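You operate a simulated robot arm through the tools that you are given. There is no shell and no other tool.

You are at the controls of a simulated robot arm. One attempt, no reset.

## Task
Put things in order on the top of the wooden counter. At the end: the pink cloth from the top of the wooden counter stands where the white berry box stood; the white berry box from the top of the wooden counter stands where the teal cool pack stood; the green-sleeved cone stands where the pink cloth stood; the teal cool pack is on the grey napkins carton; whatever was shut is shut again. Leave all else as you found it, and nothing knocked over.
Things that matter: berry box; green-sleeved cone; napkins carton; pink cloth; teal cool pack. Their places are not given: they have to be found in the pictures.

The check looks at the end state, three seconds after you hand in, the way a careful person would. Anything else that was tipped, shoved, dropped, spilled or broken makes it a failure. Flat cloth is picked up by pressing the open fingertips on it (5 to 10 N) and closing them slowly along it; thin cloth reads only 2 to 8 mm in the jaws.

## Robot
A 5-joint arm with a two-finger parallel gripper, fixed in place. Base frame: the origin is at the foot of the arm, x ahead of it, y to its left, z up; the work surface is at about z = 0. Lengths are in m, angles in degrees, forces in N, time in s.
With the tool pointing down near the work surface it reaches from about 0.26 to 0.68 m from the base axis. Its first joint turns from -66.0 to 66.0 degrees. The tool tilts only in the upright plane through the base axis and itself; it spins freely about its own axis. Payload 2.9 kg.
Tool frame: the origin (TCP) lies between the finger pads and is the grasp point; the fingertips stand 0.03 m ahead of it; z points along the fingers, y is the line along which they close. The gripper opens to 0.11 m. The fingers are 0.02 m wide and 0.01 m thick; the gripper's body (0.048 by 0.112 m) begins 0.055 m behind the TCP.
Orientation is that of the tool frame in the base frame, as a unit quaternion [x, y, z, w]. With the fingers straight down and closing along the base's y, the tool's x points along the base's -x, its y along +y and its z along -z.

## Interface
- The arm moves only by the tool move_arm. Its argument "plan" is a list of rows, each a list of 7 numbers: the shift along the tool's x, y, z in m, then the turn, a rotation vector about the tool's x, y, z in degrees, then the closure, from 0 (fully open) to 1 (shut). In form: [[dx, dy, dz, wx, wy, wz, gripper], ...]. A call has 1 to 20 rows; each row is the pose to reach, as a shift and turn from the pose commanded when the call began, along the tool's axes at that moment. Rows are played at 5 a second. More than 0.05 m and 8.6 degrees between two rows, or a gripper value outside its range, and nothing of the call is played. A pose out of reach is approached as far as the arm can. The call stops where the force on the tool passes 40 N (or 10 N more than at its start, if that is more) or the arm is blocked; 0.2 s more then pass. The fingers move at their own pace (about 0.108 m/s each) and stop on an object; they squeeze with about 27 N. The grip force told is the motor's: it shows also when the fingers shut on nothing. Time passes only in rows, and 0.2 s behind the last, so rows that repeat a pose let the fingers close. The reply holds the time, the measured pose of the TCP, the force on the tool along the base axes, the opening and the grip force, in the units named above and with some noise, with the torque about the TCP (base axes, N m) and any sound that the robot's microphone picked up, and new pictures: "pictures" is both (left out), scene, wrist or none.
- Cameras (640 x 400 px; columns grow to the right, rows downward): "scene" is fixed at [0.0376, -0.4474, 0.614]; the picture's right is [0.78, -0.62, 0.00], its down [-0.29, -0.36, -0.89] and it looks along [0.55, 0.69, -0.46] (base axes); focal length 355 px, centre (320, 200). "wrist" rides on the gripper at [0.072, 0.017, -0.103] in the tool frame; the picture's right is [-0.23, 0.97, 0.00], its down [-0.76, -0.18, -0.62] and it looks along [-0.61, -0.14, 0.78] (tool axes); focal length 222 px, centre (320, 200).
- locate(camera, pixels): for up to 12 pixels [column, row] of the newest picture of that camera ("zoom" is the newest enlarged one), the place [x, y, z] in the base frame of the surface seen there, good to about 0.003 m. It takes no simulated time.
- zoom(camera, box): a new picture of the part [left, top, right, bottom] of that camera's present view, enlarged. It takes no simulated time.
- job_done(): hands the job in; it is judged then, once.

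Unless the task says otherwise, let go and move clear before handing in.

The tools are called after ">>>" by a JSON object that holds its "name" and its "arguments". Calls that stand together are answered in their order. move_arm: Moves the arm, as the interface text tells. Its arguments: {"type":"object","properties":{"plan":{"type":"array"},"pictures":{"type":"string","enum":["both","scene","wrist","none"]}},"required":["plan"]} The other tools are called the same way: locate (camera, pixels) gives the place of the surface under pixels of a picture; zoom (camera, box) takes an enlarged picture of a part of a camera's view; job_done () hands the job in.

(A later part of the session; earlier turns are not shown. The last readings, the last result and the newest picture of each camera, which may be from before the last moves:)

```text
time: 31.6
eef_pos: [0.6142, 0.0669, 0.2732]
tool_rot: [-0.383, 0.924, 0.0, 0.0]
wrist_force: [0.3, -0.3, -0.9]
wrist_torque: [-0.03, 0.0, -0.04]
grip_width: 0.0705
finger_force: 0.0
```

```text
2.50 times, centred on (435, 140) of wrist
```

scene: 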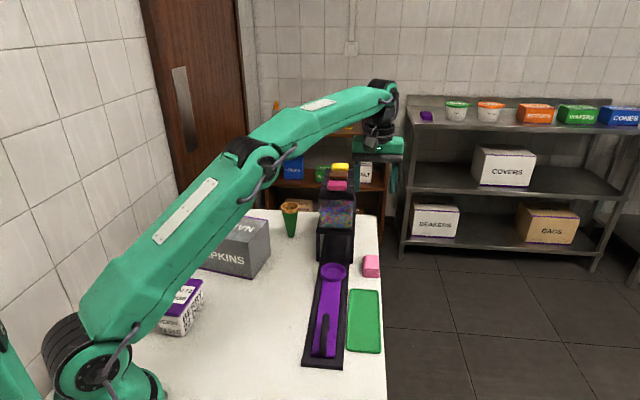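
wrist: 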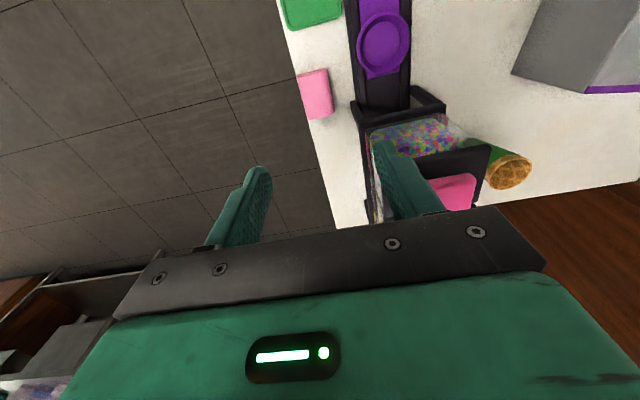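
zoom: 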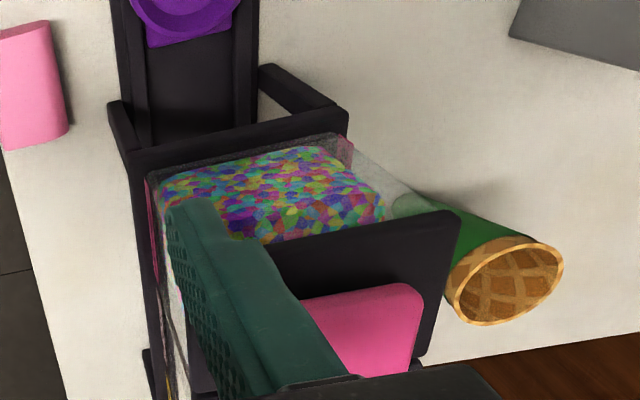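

Tower front plane is at d≈0.514 (along the 45° axis); gripping the cloth 12 mm forward of its centre leaves about 1 cm for the gripper body. I'll descend with the 0.07 m opening.

>>> {"name": "move_arm", "arguments": {"plan": [[0.002, -0.0052, 0.02, 0, 0, 0, 0.36], [0.002, -0.0052, 0.055, 0, 0, 0, 0.36], [0.002, -0.0052, 0.09, 0, 0, 0, 0.36], [0.002, -0.0052, 0.12, 0, 0, 0, 0.36], [0.002, -0.0052, 0.145, 0, 0, 0, 0.36], [0.002, -0.0052, 0.165, 0, 0, 0, 0.36], [0.002, -0.0052, 0.18, 0, 0, 0, 0.36], [0.002, -0.0052, 0.18, 0, 0, 0, 0.36]]}}

```text
time: 33.4
eef_pos: [0.6169, 0.0607, 0.0918]
tool_rot: [-0.383, 0.924, 0.0, 0.0]
wrist_force: [0.1, -0.5, 0.0]
wrist_torque: [0.02, -0.04, -0.03]
grip_width: 0.0703
finger_force: 0.1
```

scene: 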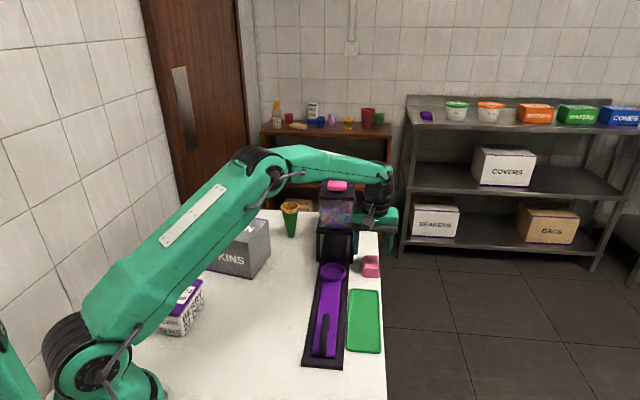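
wrist: 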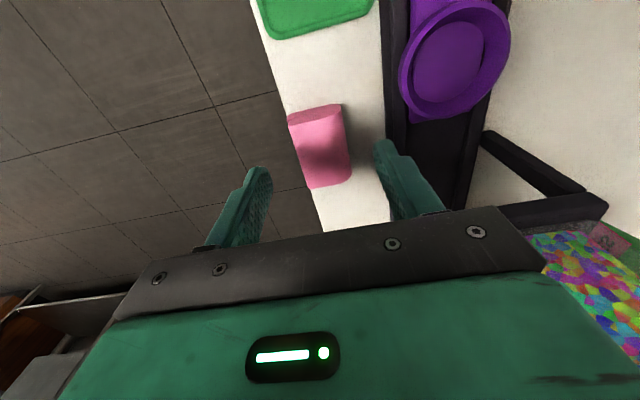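

Clearance is good: the cloth (~320,145) lies between the fingertips and nothing touched. I'll lower the rest slowly to TCP z≈0.037.

>>> {"name": "move_arm", "arguments": {"plan": [[0, 0, 0.015, 0, 0, 0, 0.36], [0, 0, 0.03, 0, 0, 0, 0.36], [0, 0, 0.042, 0, 0, 0, 0.36], [0, 0, 0.05, 0, 0, 0, 0.36], [0, 0, 0.055, 0, 0, 0, 0.36], [0, 0, 0.055, 0, 0, 0, 0.36]]}}

```text
time: 34.8
eef_pos: [0.6174, 0.0601, 0.0396]
tool_rot: [-0.383, 0.924, 0.0, 0.0]
wrist_force: [0.7, 0.3, -0.7]
wrist_torque: [0.01, -0.01, 0.0]
grip_width: 0.0702
finger_force: 0.0
```

scene: 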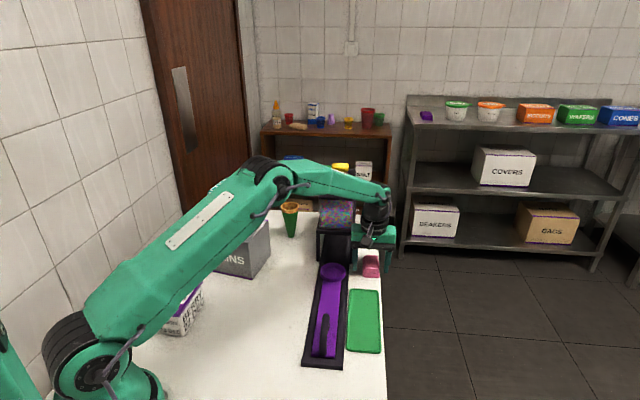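
wrist: 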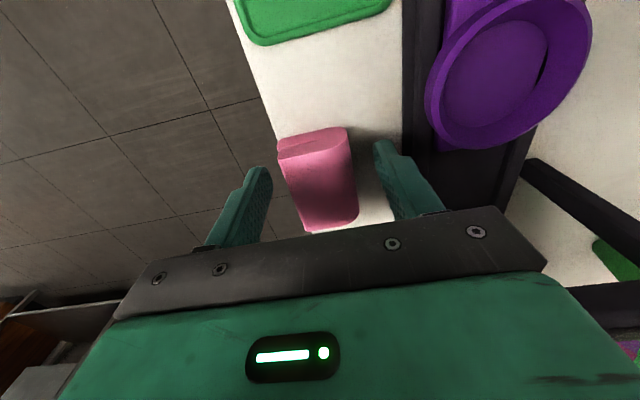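

The cloth sits between the pads (~318,180). I'll go 4 mm lower and close slowly.

>>> {"name": "move_arm", "arguments": {"plan": [[0, 0, 0.004, 0, 0, 0, 0.36], [0, 0, 0.004, 0, 0, 0, 0.45], [0, 0, 0.004, 0, 0, 0, 0.55], [0, 0, 0.004, 0, 0, 0, 0.65], [0, 0, 0.004, 0, 0, 0, 0.75], [0, 0, 0.004, 0, 0, 0, 0.85], [0, 0, 0.004, 0, 0, 0, 1], [0, 0, 0.004, 0, 0, 0, 1]]}}

```text
time: 36.6
eef_pos: [0.6177, 0.0617, 0.0353]
tool_rot: [-0.383, 0.924, 0.0, 0.0]
wrist_force: [0.1, -1.0, 0.0]
wrist_torque: [0.01, -0.03, 0.0]
grip_width: 0.0443
finger_force: 27.5
```

scene: 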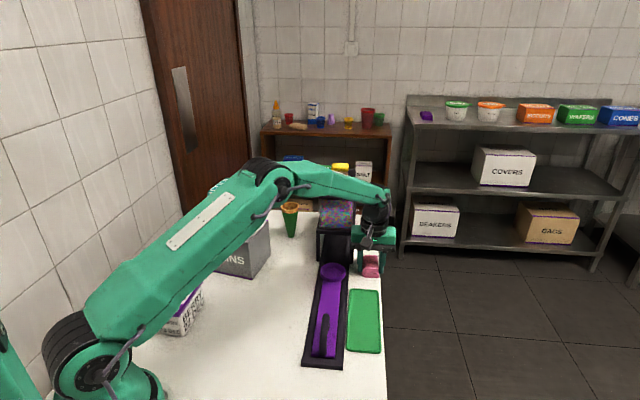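
wrist: 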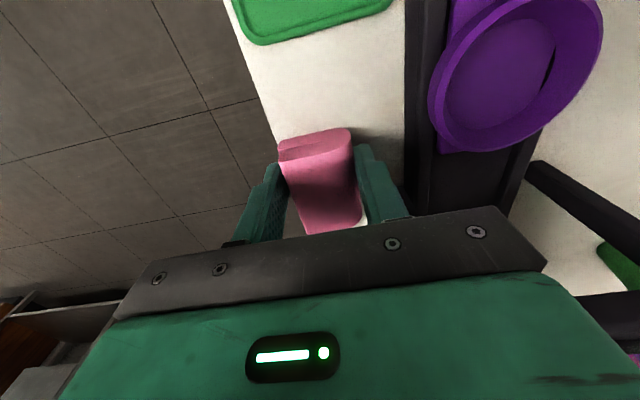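

The cloth is held at 0.044 m. I'll lift 4 cm and see whether it follows.

>>> {"name": "move_arm", "arguments": {"plan": [[0, 0, -0.004, 0, 0, 0, 1], [0, 0, -0.012, 0, 0, 0, 1], [0, 0, -0.025, 0, 0, 0, 1], [0, 0, -0.04, 0, 0, 0, 1], [0, 0, -0.04, 0, 0, 0, 1]]}}

```text
time: 37.8
eef_pos: [0.6171, 0.0603, 0.0752]
tool_rot: [-0.382, 0.924, 0.0, 0.0]
wrist_force: [0.1, -1.0, -0.6]
wrist_torque: [-0.01, -0.03, -0.02]
grip_width: 0.0441
finger_force: 26.6
```

scene: 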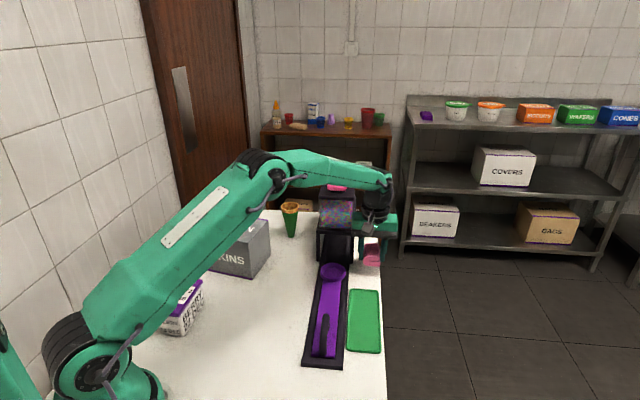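
wrist: 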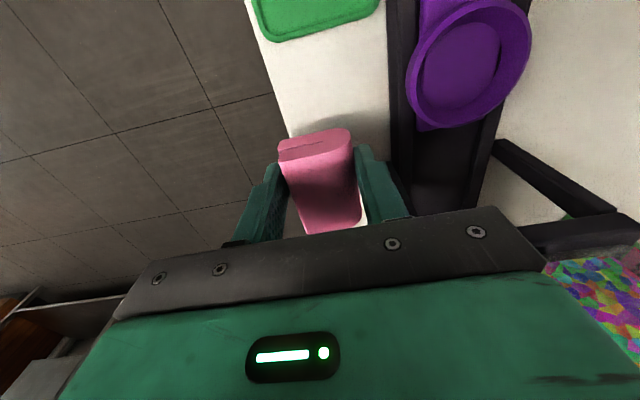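

The cloth follows firmly (no shift in the wrist view). I'll lift to about 0.15 m and carry it over the rail to the berry box's old spot.

>>> {"name": "move_arm", "arguments": {"plan": [[0, 0, -0.025, 0, 0, 0, 1], [0, 0, -0.055, 0, 0, 0, 1], [0.006, 0.0061, -0.08, 0, 0, 0, 1], [0.02, 0.0203, -0.085, 0, 0, 0, 1], [0.042, 0.0426, -0.085, 0, 0, 0.5, 1], [0.064, 0.065, -0.085, 0, 0, 1, 1], [0.086, 0.0873, -0.085, 0, 0, 1.5, 1], [0.108, 0.1096, -0.085, 0, 0, 2, 1], [0.13, 0.132, -0.085, 0, 0, 2.5, 1], [0.152, 0.1543, -0.085, 0, 0, 3, 1], [0.174, 0.1767, -0.085, 0, 0, 3.5, 1], [0.196, 0.199, -0.085, 0, 0, 4, 1], [0.212, 0.2152, -0.085, 0, 0, 4, 1], [0.2224, 0.2258, -0.085, 0, 0, 4, 1], [0.2224, 0.2258, -0.085, 0, 0, 4, 1]]}}

```text
time: 41.0
eef_pos: [0.2994, 0.0633, 0.1614]
tool_rot: [-0.35, 0.937, 0.0, -0.001]
wrist_force: [0.8, 0.3, -0.3]
wrist_torque: [0.02, 0.0, 0.04]
grip_width: 0.0445
finger_force: 26.6
```

scene: 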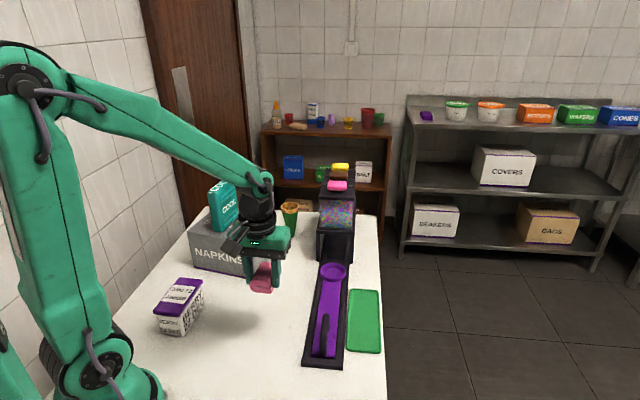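
wrist: 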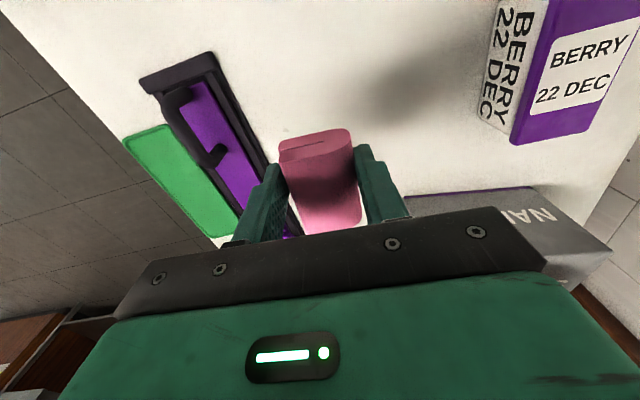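

The cloth is above the spot. I'll lower it to just above its original grasp height.

>>> {"name": "move_arm", "arguments": {"plan": [[0, 0, 0.025, 0, 0, 0, 1], [0, 0, 0.05, 0, 0, 0, 1], [0, 0, 0.075, 0, 0, 0, 1], [0, 0, 0.095, 0, 0, 0, 1], [0, 0, 0.11, 0, 0, 0, 1], [0, 0, 0.12, 0, 0, 0, 1], [0, 0, 0.124, 0, 0, 0, 1], [0, 0, 0.124, 0, 0, 0, 1]]}}

```text
time: 42.8
eef_pos: [0.3006, 0.0625, 0.0348]
tool_rot: [-0.351, 0.937, 0.001, 0.0]
wrist_force: [-0.5, 0.1, -1.3]
wrist_torque: [0.03, -0.01, -0.01]
grip_width: 0.044
finger_force: 27.1
```

scene: 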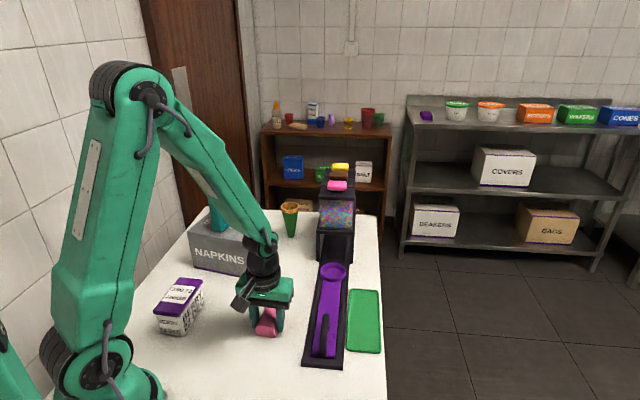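
wrist: 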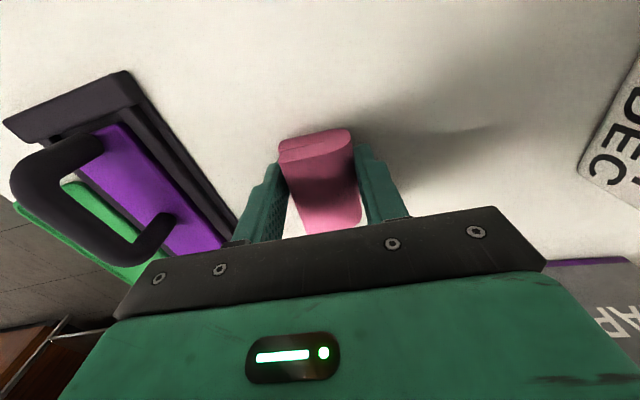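

Hardly any contact force yet (−1.3 N). I'll step down 1 mm at a time.

>>> {"name": "move_arm", "arguments": {"plan": [[0, 0, 0.001, 0, 0, 0, 1], [0, 0, 0.0015, 0, 0, 0, 1], [0, 0, 0.0015, 0, 0, 0, 1]], "pictures": "none"}}

```text
time: 43.6
eef_pos: [0.3014, 0.0637, 0.035]
tool_rot: [-0.351, 0.936, 0.0, 0.001]
wrist_force: [-4.4, 2.4, 23.5]
wrist_torque: [0.13, 0.13, 0.08]
grip_width: 0.0444
finger_force: 27.2
```

Contact (23.5 N). I'll back off 1 mm and open slowly, only to about 0.08 m so the left finger stays clear of the rail.

>>> {"name": "move_arm", "arguments": {"plan": [[0, 0, -0.001, 0, 0, 0, 1], [0, 0, -0.001, 0, 0, 0, 1], [0, 0, -0.001, 0, 0, 0, 0.55], [0, 0, -0.001, 0, 0, 0, 0.45], [0, 0, -0.001, 0, 0, 0, 0.3], [0, 0, -0.001, 0, 0, 0, 0.25], [0, 0, -0.001, 0, 0, 0, 0.25]]}}

```text
time: 45.2
eef_pos: [0.3006, 0.0629, 0.0352]
tool_rot: [-0.351, 0.936, 0.0, 0.001]
wrist_force: [0.0, 0.2, 0.0]
wrist_torque: [0.0, -0.01, 0.02]
grip_width: 0.0826
finger_force: 0.1
```

scene: 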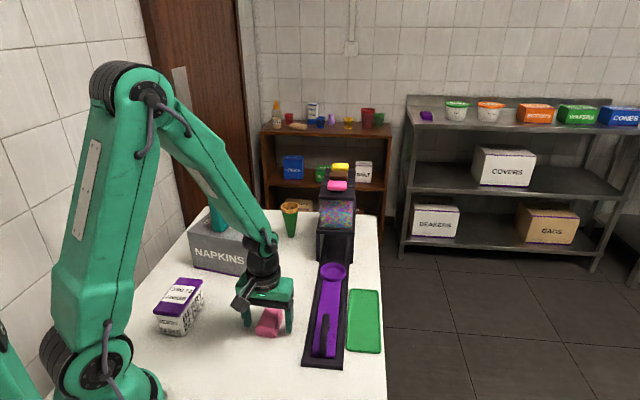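
wrist: 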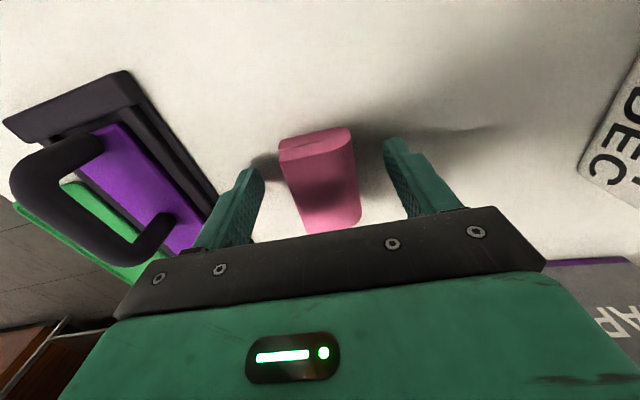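

The cloth now stands at (0.31,0.071), released cleanly. Next I'll rise straight up and travel high over to the cone, turning to yaw 75° (the yaw that keeps the gripper clear of the tower at placement).

>>> {"name": "move_arm", "arguments": {"plan": [[0, 0, -0.02, 0, 0, 0, 0.25], [0, 0, -0.055, 0, 0, 0, 0.25], [0, 0, -0.1, 0, 0, 0, 0.25], [0, 0, -0.145, 0, 0, 0, 0.25], [0, 0, -0.19, 0, 0, 0, 0.25], [0, 0, -0.235, 0, 0, 0, 0.25], [-0.02, 0.003, -0.265, 0, 0, -2, 0.2], [-0.056, 0.0083, -0.27, 0, 0, -6, 0.15], [-0.092, 0.0136, -0.27, 0, 0, -10, 0.1], [-0.128, 0.0189, -0.27, 0, 0, -14, 0.1], [-0.164, 0.0242, -0.27, 0, 0, -18, 0.1], [-0.2, 0.0295, -0.27, 0, 0, -22, 0.1], [-0.236, 0.0348, -0.27, 0, 0, -26, 0.1], [-0.272, 0.0401, -0.265, 0, 0, -30, 0.1], [-0.308, 0.0454, -0.25, 0, 0, -34, 0.1], [-0.3441, 0.0507, -0.23, 0, 0, -34, 0.1], [-0.3441, 0.0507, -0.215, 0, 0, -34, 0.1], [-0.3441, 0.0507, -0.215, 0, 0, -34, 0.1]]}}

```text
time: 49.0
eef_pos: [0.5268, 0.3274, 0.2508]
tool_rot: [-0.609, 0.793, 0.0, 0.0]
wrist_force: [-0.1, -0.4, -0.2]
wrist_torque: [0.03, 0.0, -0.02]
grip_width: 0.0994
finger_force: 0.1
```

scene: 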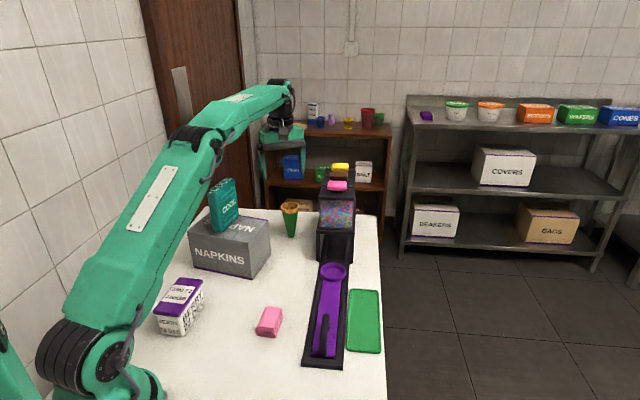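
wrist: 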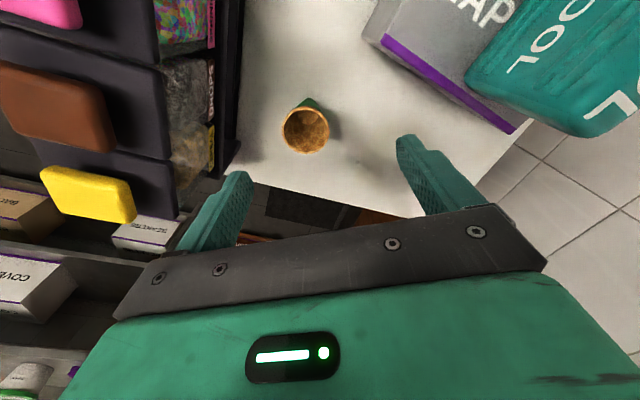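

The wrist view shows the cone's open rim as a circle at about (305,131), with the tower left and the cool pack right. I'll measure it.

>>> {"name": "zoom", "arguments": {"camera": "wrist", "box": [260, 80, 360, 180]}}

>>> {"name": "zoom", "arguments": {"camera": "scene", "box": [265, 190, 315, 250]}}

>>> {"name": "locate", "arguments": {"camera": "wrist", "pixels": [[284, 130], [328, 131], [306, 109], [306, 153], [306, 131], [308, 104], [310, 98], [240, 120], [230, 60], [470, 75], [500, 130], [420, 40]]}}

>>> {"name": "locate", "arguments": {"camera": "scene", "pixels": [[282, 206], [299, 206], [290, 211], [290, 203], [290, 236], [290, 225], [286, 225], [294, 225], [287, 236], [293, 236], [290, 215]]}}

```text
4.00 times, centred on (310, 130) of wrist
```

zoom: 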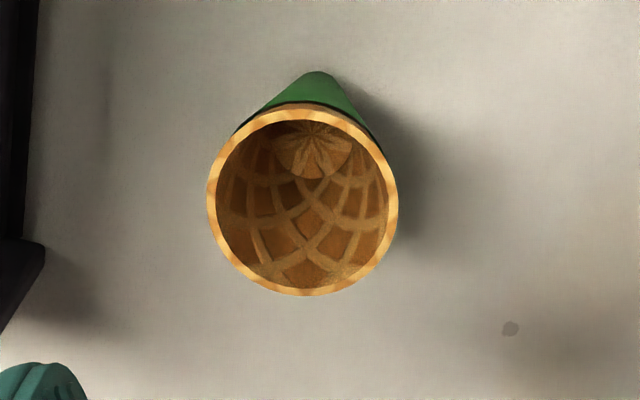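

```text
6.67 times, centred on (290, 220) of scene
```

zoom: 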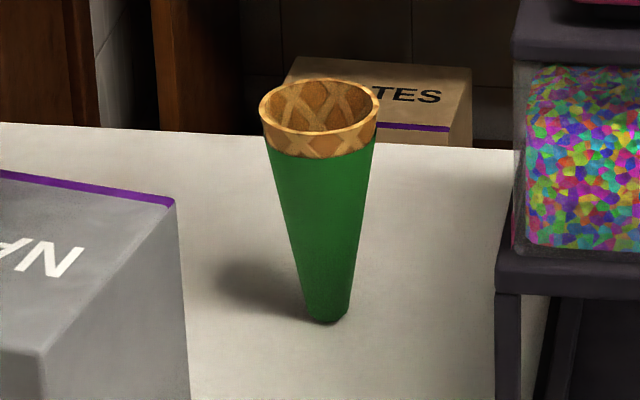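

```text
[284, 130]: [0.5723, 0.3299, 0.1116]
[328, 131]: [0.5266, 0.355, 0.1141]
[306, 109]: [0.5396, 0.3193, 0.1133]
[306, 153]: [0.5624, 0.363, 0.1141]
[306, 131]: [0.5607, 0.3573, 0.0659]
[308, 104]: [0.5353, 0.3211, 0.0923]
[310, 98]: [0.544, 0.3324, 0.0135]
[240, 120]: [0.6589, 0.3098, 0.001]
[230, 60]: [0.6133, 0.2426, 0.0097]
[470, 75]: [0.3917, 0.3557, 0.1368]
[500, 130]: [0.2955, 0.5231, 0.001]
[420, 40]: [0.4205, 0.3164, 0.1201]
```

```text
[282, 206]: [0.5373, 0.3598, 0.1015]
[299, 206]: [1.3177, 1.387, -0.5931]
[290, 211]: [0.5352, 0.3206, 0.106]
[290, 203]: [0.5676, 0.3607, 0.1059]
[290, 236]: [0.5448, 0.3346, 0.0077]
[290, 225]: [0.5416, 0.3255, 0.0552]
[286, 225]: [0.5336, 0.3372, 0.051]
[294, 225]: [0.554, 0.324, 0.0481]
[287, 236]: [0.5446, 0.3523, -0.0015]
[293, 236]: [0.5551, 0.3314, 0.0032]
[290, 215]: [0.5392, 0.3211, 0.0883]
```

The rim is about 0.052 m wide at z≈0.114, centred at about (0.550, 0.340); the base is only about 2 cm wide, so centring matters. I'll move over it and go part-way down to re-check centring.

>>> {"name": "move_arm", "arguments": {"plan": [[-0.009, -0.0096, 0.005, 0, 0, 0, 0.1], [-0.018, -0.0192, 0.015, 0, 0, 0, 0.1], [-0.018, -0.0192, 0.035, 0, 0, 0, 0.1], [-0.018, -0.0192, 0.05, 0, 0, 0, 0.1], [-0.018, -0.0192, 0.055, 0, 0, 0, 0.1], [-0.018, -0.0192, 0.055, 0, 0, 0, 0.1]]}}

```text
time: 50.4
eef_pos: [0.5497, 0.3379, 0.1968]
tool_rot: [-0.609, 0.793, 0.001, 0.0]
wrist_force: [-0.1, -0.2, -0.1]
wrist_torque: [0.01, -0.02, -0.05]
grip_width: 0.0991
finger_force: 0.0
```

scene: 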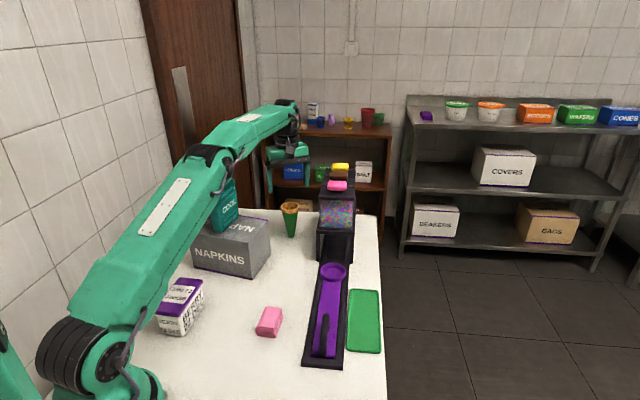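
wrist: 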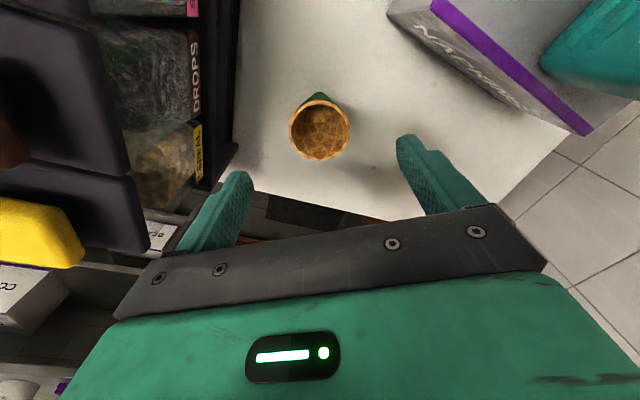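

The rim now appears centred at about (320,130), which projects to within about 1 mm of the TCP axis. I'll confirm with a zoom before descending around it.

>>> {"name": "zoom", "arguments": {"camera": "wrist", "box": [270, 80, 370, 180]}}

>>> {"name": "locate", "arguments": {"camera": "wrist", "pixels": [[290, 129], [349, 129], [320, 100], [320, 160]]}}

>>> {"name": "zoom", "arguments": {"camera": "scene", "box": [180, 80, 340, 280]}}

```text
4.00 times, centred on (320, 130) of wrist
```

zoom: 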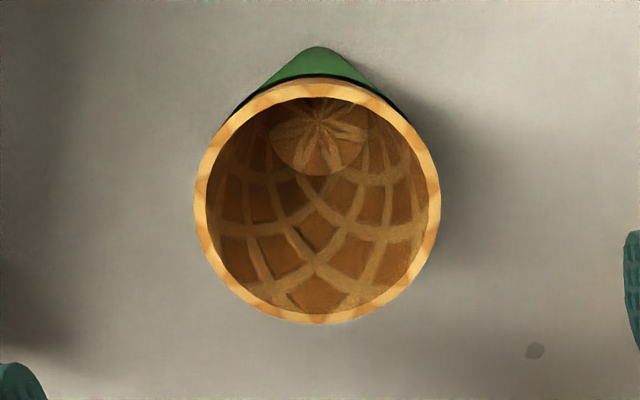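

```text
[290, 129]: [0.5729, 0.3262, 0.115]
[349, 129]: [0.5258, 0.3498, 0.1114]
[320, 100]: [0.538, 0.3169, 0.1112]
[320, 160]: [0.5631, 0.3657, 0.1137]
```

```text
2.00 times, centred on (260, 180) of scene
```

zoom: 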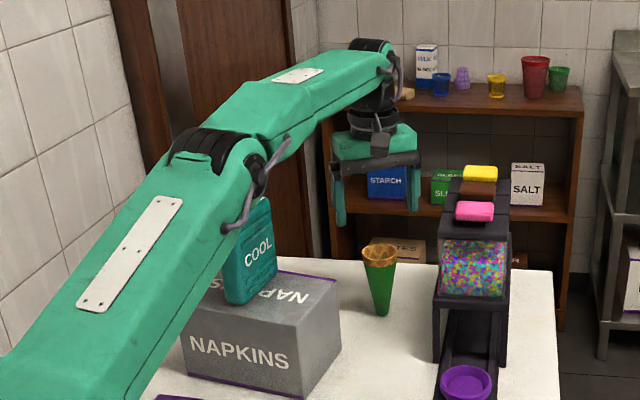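

The rim centre is within 1 mm. I'll check the elbow cable's distance from the cool pack on the carton before going lower.

>>> {"name": "locate", "arguments": {"camera": "scene", "pixels": [[237, 191], [225, 165], [205, 170], [200, 195], [250, 160], [230, 200], [270, 145], [300, 135], [244, 165], [213, 160]]}}

```text
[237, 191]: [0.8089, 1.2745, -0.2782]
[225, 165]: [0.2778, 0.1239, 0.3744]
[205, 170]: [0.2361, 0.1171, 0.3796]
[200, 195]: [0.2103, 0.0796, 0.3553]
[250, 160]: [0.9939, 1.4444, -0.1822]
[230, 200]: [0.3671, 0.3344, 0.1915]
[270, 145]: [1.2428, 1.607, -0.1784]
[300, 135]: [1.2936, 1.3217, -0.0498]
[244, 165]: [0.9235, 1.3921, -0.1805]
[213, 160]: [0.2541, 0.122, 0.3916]
```

The elbow is at (0.26,0.12,0.38), well clear of the pack. I'll descend around the cone's rim to TCP z≈0.105 with jaws open.

>>> {"name": "move_arm", "arguments": {"plan": [[0, 0.0005, 0.015, 0, 0, 0, 0.1], [0, 0.0005, 0.035, 0, 0, 0, 0.1], [0, 0.0005, 0.055, 0, 0, 0, 0.1], [0, 0.0005, 0.07, 0, 0, 0, 0.1], [0, 0.0005, 0.082, 0, 0, 0, 0.1], [0, 0.0005, 0.09, 0, 0, 0, 0.1], [0, 0.0005, 0.0915, 0, 0, 0, 0.1], [0, 0.0005, 0.0915, 0, 0, 0, 0.1]]}}

```text
time: 52.2
eef_pos: [0.5505, 0.3395, 0.105]
tool_rot: [-0.608, 0.794, 0.0, 0.0]
wrist_force: [0.7, 0.1, 0.0]
wrist_torque: [0.0, 0.04, 0.0]
grip_width: 0.0988
finger_force: 0.1
```

scene: 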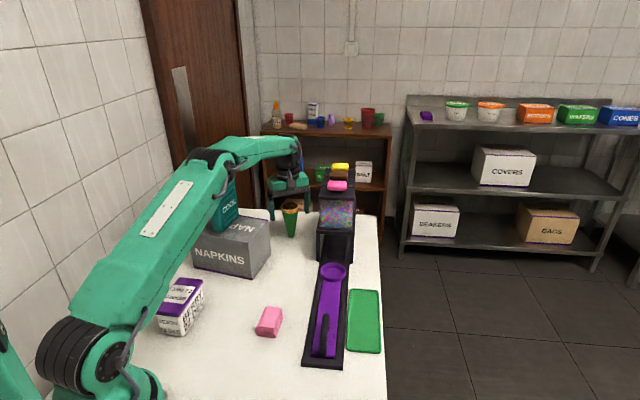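
wrist: 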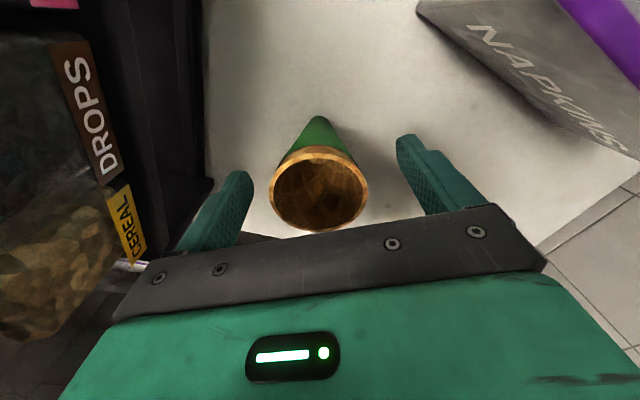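

The rim sits evenly between the fingers (268–368 px, mid 318). I'll nudge 2 mm toward the camera side, then close in slow stages toward the ~0.052 m rim.

>>> {"name": "move_arm", "arguments": {"plan": [[0.002, 0, 0, 0, 0, 0, 0.15], [0.002, 0, 0, 0, 0, 0, 0.25], [0.002, 0, 0, 0, 0, 0, 0.35], [0.002, 0, 0, 0, 0, 0, 0.42], [0.002, 0, 0, 0, 0, 0, 0.46], [0.002, 0, 0, 0, 0, 0, 0.46]]}}

```text
time: 53.6
eef_pos: [0.5498, 0.3382, 0.104]
tool_rot: [-0.609, 0.793, -0.001, 0.0]
wrist_force: [-0.3, 0.2, 0.0]
wrist_torque: [-0.02, -0.02, 0.05]
grip_width: 0.0595
finger_force: 0.2
```

scene: 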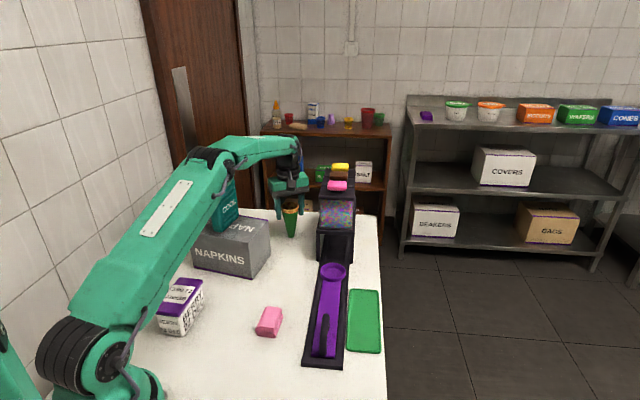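
wrist: 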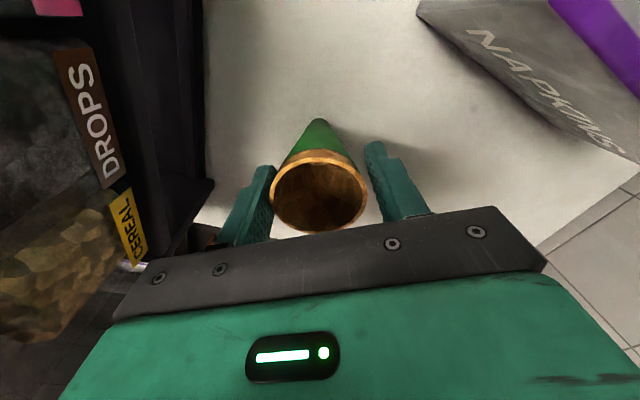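

Both pads are about equally near the rim. I'll close in small increments and watch the force.

>>> {"name": "move_arm", "arguments": {"plan": [[0, 0, 0, 0, 0, 0, 0.48], [0, 0, 0, 0, 0, 0, 0.5], [0, 0, 0, 0, 0, 0, 0.52], [0, 0, 0, 0, 0, 0, 0.54], [0, 0, 0, 0, 0, 0, 0.56], [0, 0, 0, 0, 0, 0, 0.56]]}}

```text
time: 55.0
eef_pos: [0.5485, 0.3381, 0.1039]
tool_rot: [-0.609, 0.793, 0.0, -0.001]
wrist_force: [0.2, -0.5, 0.2]
wrist_torque: [-0.03, 0.0, -0.01]
grip_width: 0.0514
finger_force: 14.3
```

scene: 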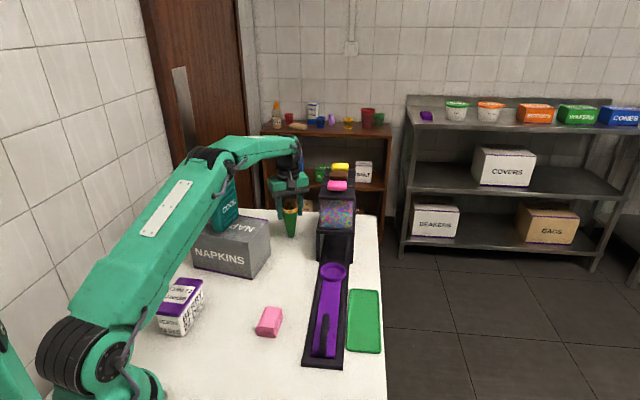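
wrist: 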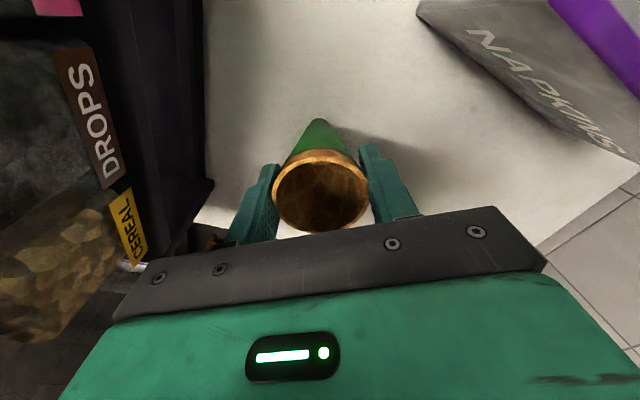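

The pads now hold the rim at 0.0514 m with a gentler 14 N. I'll lift 3 cm slowly and check the cone follows.

>>> {"name": "move_arm", "arguments": {"plan": [[0, 0, -0.003, 0, 0, 0, 0.57], [0, 0, -0.008, 0, 0, 0, 0.57], [0, 0, -0.015, 0, 0, 0, 0.57], [0, 0, -0.023, 0, 0, 0, 0.57], [0, 0, -0.03, 0, 0, 0, 0.57], [0, 0, -0.03, 0, 0, 0, 0.57]]}}

>>> {"name": "zoom", "arguments": {"camera": "scene", "box": [260, 160, 330, 250]}}

```text
time: 56.4
eef_pos: [0.5492, 0.3375, 0.1342]
tool_rot: [-0.609, 0.793, 0.0, -0.001]
wrist_force: [-0.1, -0.4, -0.3]
wrist_torque: [-0.02, 0.01, -0.02]
grip_width: 0.0515
finger_force: 14.2
```

scene: 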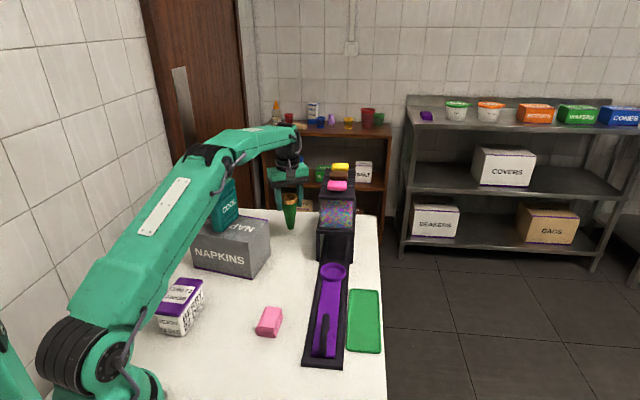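
wrist: 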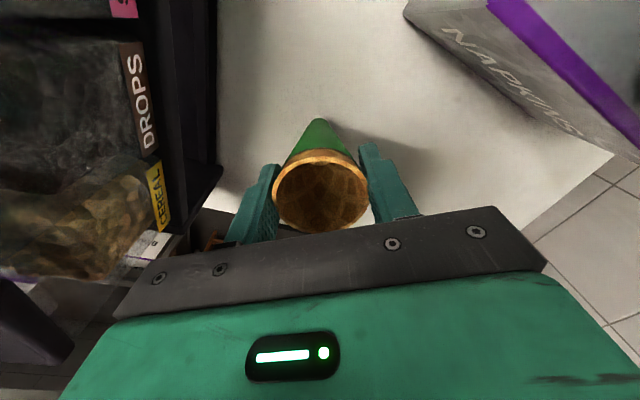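

```text
4.44 times, centred on (295, 205) of scene
```

zoom: 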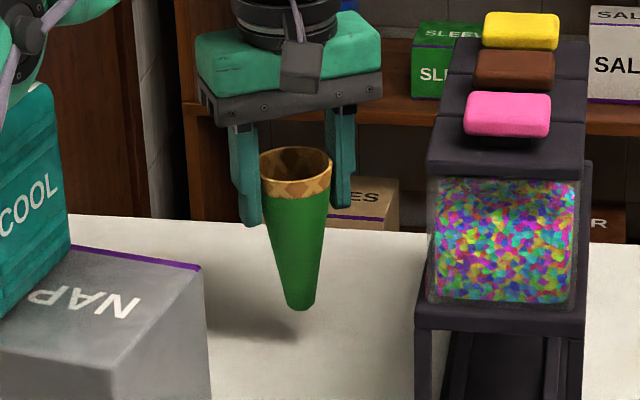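

The cone hangs upright and firmly in the jaws (rim unchanged in the wrist view). I'll raise it to z≈0.26 and swing around the front of the tower, starting with a waypoint at (0.42, 0.20).

>>> {"name": "move_arm", "arguments": {"plan": [[0, 0, -0.01, 0, 0, 0, 0.57], [0, 0, -0.03, 0, 0, 0, 0.57], [0, 0, -0.058, 0, 0, 0, 0.57], [0, 0, -0.088, 0, 0, 0, 0.57], [0, 0, -0.112, 0, 0, 0, 0.57], [0, 0, -0.125, 0, 0, 0, 0.57], [0.007, 0.0037, -0.128, 0, 0, 0, 0.57], [0.024, 0.0128, -0.128, 0, 0, 0, 0.57], [0.046, 0.0245, -0.128, 0, 0, 0, 0.57], [0.07, 0.0373, -0.128, 0, 0, 0, 0.57], [0.094, 0.0501, -0.128, 0, 0, 0, 0.57], [0.118, 0.0629, -0.128, 0, 0, 0, 0.57], [0.142, 0.0757, -0.128, 0, 0, 0, 0.57], [0.159, 0.0848, -0.128, 0, 0, 0, 0.57], [0.1667, 0.0889, -0.128, 0, 0, 0, 0.57], [0.1667, 0.0889, -0.128, 0, 0, 0, 0.57]]}}

```text
time: 59.8
eef_pos: [0.4215, 0.1994, 0.2624]
tool_rot: [-0.609, 0.793, 0.001, 0.0]
wrist_force: [0.7, -0.5, -0.5]
wrist_torque: [-0.01, 0.02, 0.03]
grip_width: 0.0511
finger_force: 13.5
out of reach, approached as far as the arm can: row 6
```

scene: 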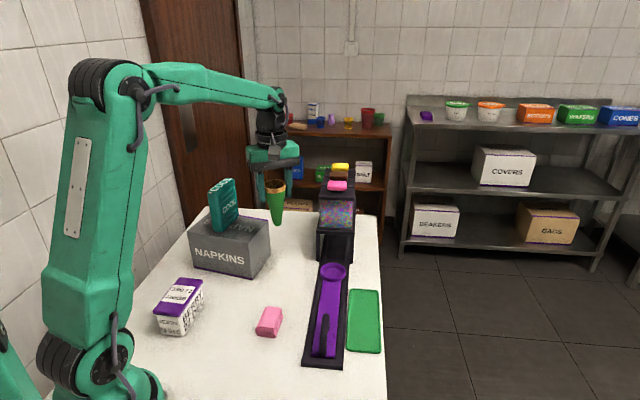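
wrist: 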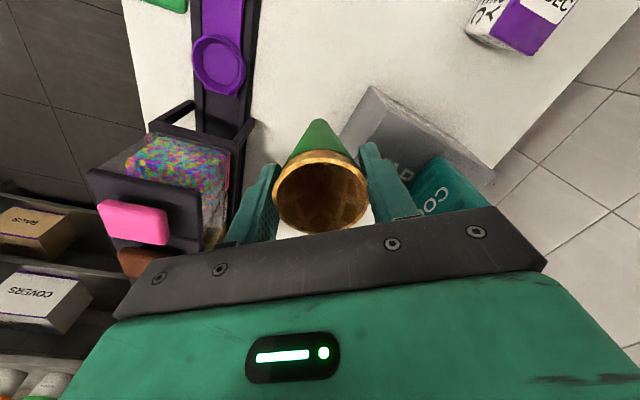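

The cone is still held upright. I'll continue around the tower's front to above the cloth's old spot, descending slightly to z≈0.22.

>>> {"name": "move_arm", "arguments": {"plan": [[0.0048, -0.0054, 0, 0, 0, 0, 0.57], [0.0166, -0.0187, 0, 0, 0, 0, 0.57], [0.0333, -0.0375, 0, 0, 0, 0, 0.57], [0.0511, -0.0575, 0, 0, 0, 0, 0.57], [0.0689, -0.0776, 0, 0, 0, 0, 0.57], [0.0867, -0.0977, 0, 0, 0, 0, 0.57], [0.1034, -0.1164, 0, 0, 0, 0, 0.57], [0.1188, -0.1338, 0.005, 0, 0, 0, 0.57], [0.1104, -0.153, 0.015, 0, 0, 0, 0.57], [0.0998, -0.1769, 0.025, 0, 0, 0, 0.57], [0.0893, -0.2009, 0.033, 0, 0, 0, 0.57], [0.0808, -0.22, 0.038, 0, 0, 0, 0.57], [0.0766, -0.2296, 0.04, 0, 0, 0, 0.57], [0.0766, -0.2296, 0.04, 0, 0, 0, 0.57]]}}

```text
time: 62.8
eef_pos: [0.6222, 0.0658, 0.2225]
tool_rot: [-0.609, 0.793, -0.001, 0.001]
wrist_force: [-0.9, -0.3, 0.1]
wrist_torque: [0.0, -0.03, 0.03]
grip_width: 0.0513
finger_force: 14.0
```

scene: 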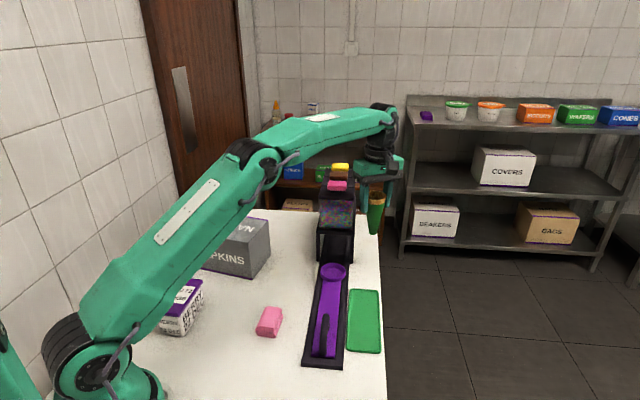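
wrist: 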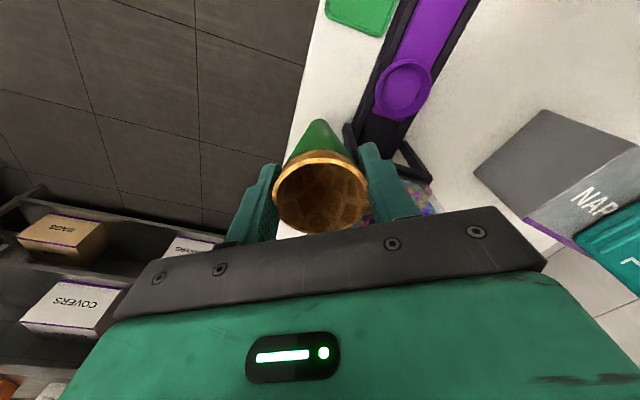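

The cone hangs above the cloth's old spot; the tower's front corner projects to x_t≈−0.05, leaving about 2.5 cm for the gripper body. I'll shift 4 mm and lower most of the way.

>>> {"name": "move_arm", "arguments": {"plan": [[-0.0022, -0.0004, 0.008, 0, 0, 0, 0.57], [-0.0044, -0.0009, 0.022, 0, 0, 0, 0.57], [-0.0044, -0.0009, 0.04, 0, 0, 0, 0.57], [-0.0044, -0.0009, 0.058, 0, 0, 0, 0.57], [-0.0044, -0.0009, 0.074, 0, 0, 0, 0.57], [-0.0044, -0.0009, 0.086, 0, 0, 0, 0.57], [-0.0044, -0.0009, 0.092, 0, 0, 0, 0.57], [-0.0044, -0.0009, 0.092, 0, 0, 0, 0.57]]}}

>>> {"name": "zoom", "arguments": {"camera": "scene", "box": [310, 150, 420, 290]}}

```text
time: 64.6
eef_pos: [0.6244, 0.0706, 0.1317]
tool_rot: [-0.609, 0.793, 0.0, 0.0]
wrist_force: [0.1, 0.1, -0.4]
wrist_torque: [0.03, 0.0, 0.0]
grip_width: 0.0512
finger_force: 14.1
```

scene: 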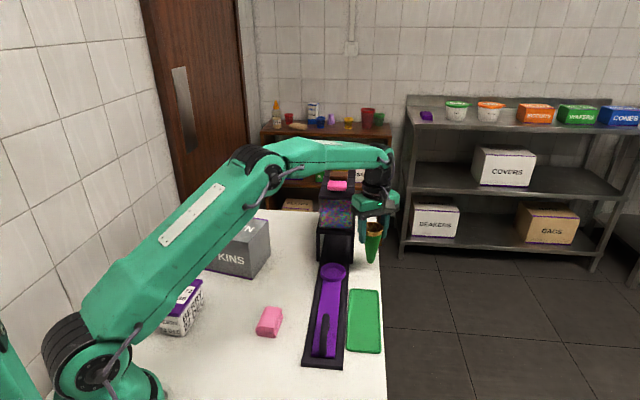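
wrist: 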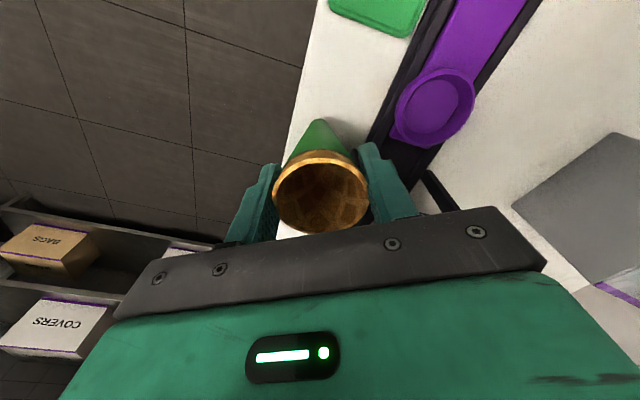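

```text
2.86 times, centred on (365, 220) of scene
```

zoom: 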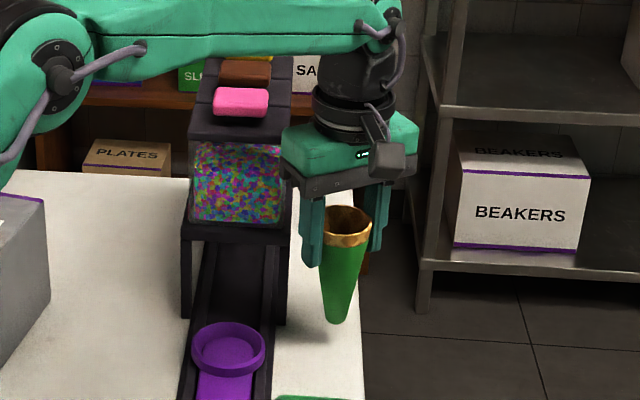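

The cone is upright over the spot with clear space to the tower. I'll lower to just above contact.

>>> {"name": "move_arm", "arguments": {"plan": [[0, 0, 0.007, 0, 0, 0, 0.57], [0, 0, 0.014, 0, 0, 0, 0.57], [0, 0, 0.02, 0, 0, 0, 0.57], [0, 0, 0.024, 0, 0, 0, 0.57], [0, 0, 0.025, 0, 0, 0, 0.57], [0, 0, 0.025, 0, 0, 0, 0.57]], "pictures": "wrist"}}

```text
time: 66.0
eef_pos: [0.6238, 0.0697, 0.1047]
tool_rot: [-0.609, 0.793, 0.0, 0.001]
wrist_force: [0.5, -0.9, -0.2]
wrist_torque: [0.02, -0.03, 0.0]
grip_width: 0.0513
finger_force: 13.6
```

wrist: 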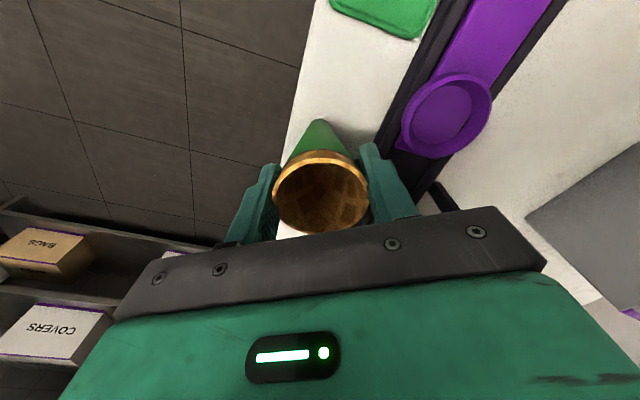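

No contact force yet (−0.2 N). I'll descend in half-millimetre steps.

>>> {"name": "move_arm", "arguments": {"plan": [[0, 0, 0.0005, 0, 0, 0, 0.57], [0, 0, 0.001, 0, 0, 0, 0.57], [0, 0, 0.001, 0, 0, 0, 0.57]], "pictures": "none"}}

```text
time: 66.8
eef_pos: [0.6242, 0.0691, 0.1033]
tool_rot: [-0.609, 0.793, 0.0, 0.0]
wrist_force: [0.1, -0.3, 0.7]
wrist_torque: [0.02, 0.06, 0.02]
grip_width: 0.0509
finger_force: 14.1
```

>>> {"name": "move_arm", "arguments": {"plan": [[0, 0, 0.0005, 0, 0, 0, 0.57], [0, 0, 0.0005, 0, 0, 0, 0.57]], "pictures": "none"}}

```text
time: 67.4
eef_pos: [0.6257, 0.0697, 0.104]
tool_rot: [-0.609, 0.793, -0.001, 0.001]
wrist_force: [-0.9, -1.1, 7.2]
wrist_torque: [-0.04, 0.11, 0.01]
grip_width: 0.0515
finger_force: 14.3
```

Contact is confirmed (+7.2 N). I'll ease back 0.4 mm and open gently, to about 0.085 m.

>>> {"name": "move_arm", "arguments": {"plan": [[0, 0, -0.0004, 0, 0, 0, 0.57], [0, 0, -0.0004, 0, 0, 0, 0.55], [0, 0, -0.0004, 0, 0, 0, 0.53], [0, 0, -0.0004, 0, 0, 0, 0.51], [0, 0, -0.0004, 0, 0, 0, 0.49], [0, 0, -0.0004, 0, 0, 0, 0.46], [0, 0, -0.0004, 0, 0, 0, 0.42], [0, 0, -0.0004, 0, 0, 0, 0.36], [0, 0, -0.0004, 0, 0, 0, 0.3], [0, 0, -0.0004, 0, 0, 0, 0.25], [0, 0, -0.0004, 0, 0, 0, 0.25]]}}

```text
time: 69.8
eef_pos: [0.6252, 0.0709, 0.1034]
tool_rot: [-0.609, 0.793, 0.0, 0.0]
wrist_force: [-0.6, -0.5, 0.3]
wrist_torque: [0.01, 0.03, 0.02]
grip_width: 0.0826
finger_force: 0.1
```

scene: 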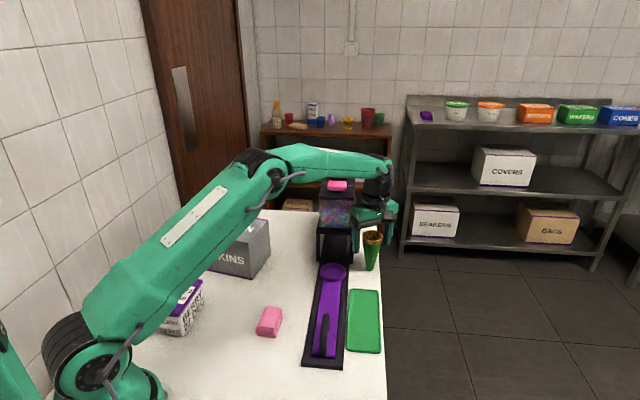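
wrist: 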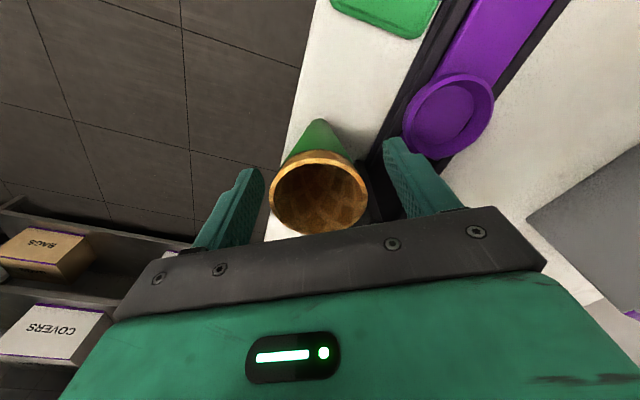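

The cone stands by itself in the open jaws (rim still round at about (320,192)). I'll rise straight up and then back away from the tower.

>>> {"name": "move_arm", "arguments": {"plan": [[0, 0, -0.01, 0, 0, 0, 0.25], [0, 0, -0.025, 0, 0, 0, 0.25], [0, 0, -0.045, 0, 0, 0, 0.25], [0, 0, -0.07, 0, 0, 0, 0.25], [0, 0, -0.1, 0, 0, 0, 0.25], [0, 0, -0.125, 0, 0, 0, 0.25], [0, 0, -0.145, 0, 0, 0, 0.25], [0.01, 0.03, -0.16, 0, 0, 4, 0.25], [0.02, 0.065, -0.17, 0, 0, 8, 0.25], [0.03, 0.1, -0.18, 0, 0, 12, 0.25], [0.04, 0.135, -0.18, 0, 0, 16, 0.25], [0.05, 0.17, -0.18, 0, 0, 20, 0.25], [0.05, 0.2, -0.18, 0, 0, 24, 0.25], [0.05, 0.2, -0.18, 0, 0, 24, 0.25]]}}

```text
time: 72.8
eef_pos: [0.4178, 0.073, 0.2846]
tool_rot: [-0.431, 0.903, 0.0, 0.001]
wrist_force: [-0.6, 0.3, -0.4]
wrist_torque: [-0.01, 0.01, 0.0]
grip_width: 0.0825
finger_force: 0.1
```

scene: 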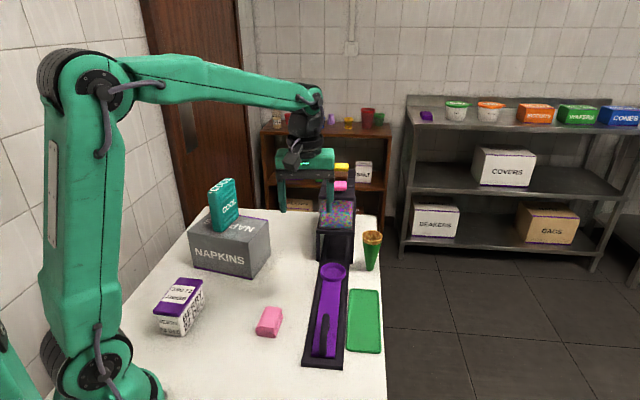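
wrist: 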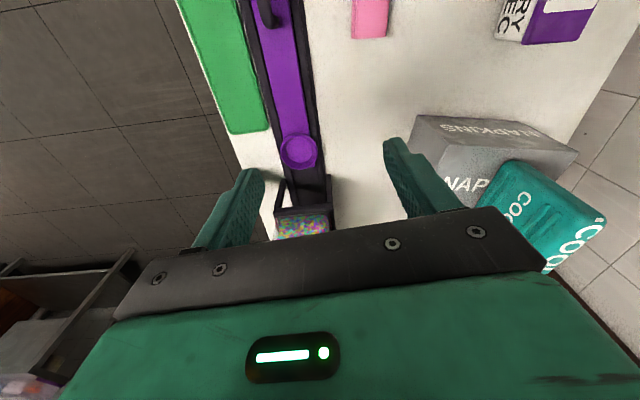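

Everything appears upright. I'll verify each placement with enlarged views and measurements.

>>> {"name": "zoom", "arguments": {"camera": "scene", "box": [140, 170, 400, 370]}}

>>> {"name": "zoom", "arguments": {"camera": "scene", "box": [340, 210, 400, 290]}}

>>> {"name": "locate", "arguments": {"camera": "scene", "pixels": [[371, 268], [372, 241], [372, 234], [269, 316], [258, 336], [276, 337], [282, 312], [180, 290], [159, 330], [179, 334], [223, 200], [224, 232]]}}

>>> {"name": "zoom", "arguments": {"camera": "scene", "box": [240, 290, 310, 350]}}

```text
2.00 times, centred on (270, 270) of scene
```

zoom: 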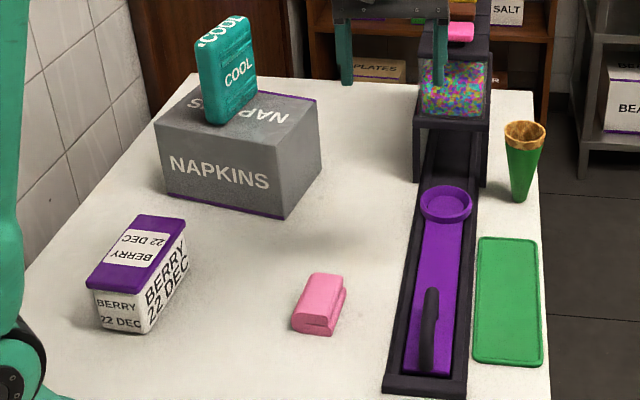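

```text
5.00 times, centred on (370, 250) of scene
```

zoom: 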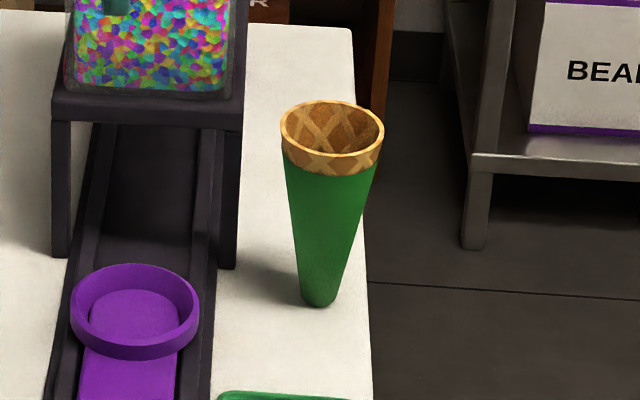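

```text
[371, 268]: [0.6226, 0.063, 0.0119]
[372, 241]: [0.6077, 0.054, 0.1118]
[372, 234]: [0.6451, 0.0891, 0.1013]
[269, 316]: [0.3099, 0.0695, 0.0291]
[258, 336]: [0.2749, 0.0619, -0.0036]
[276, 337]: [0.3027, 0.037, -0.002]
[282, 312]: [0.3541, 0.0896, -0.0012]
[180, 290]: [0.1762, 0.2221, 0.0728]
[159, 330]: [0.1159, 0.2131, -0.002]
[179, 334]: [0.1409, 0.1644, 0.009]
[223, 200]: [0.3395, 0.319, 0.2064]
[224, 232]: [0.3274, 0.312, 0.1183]
```

```text
6.67 times, centred on (275, 320) of scene
```

zoom: 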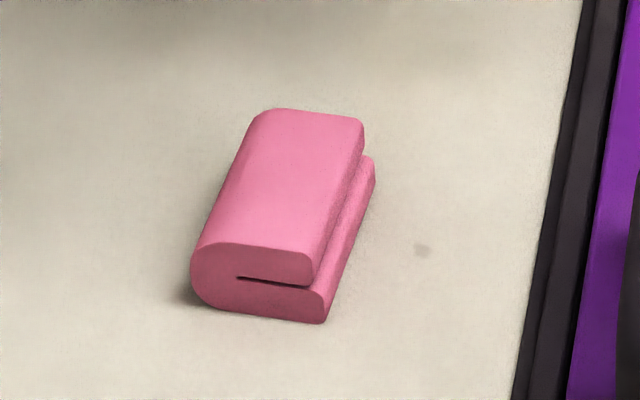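

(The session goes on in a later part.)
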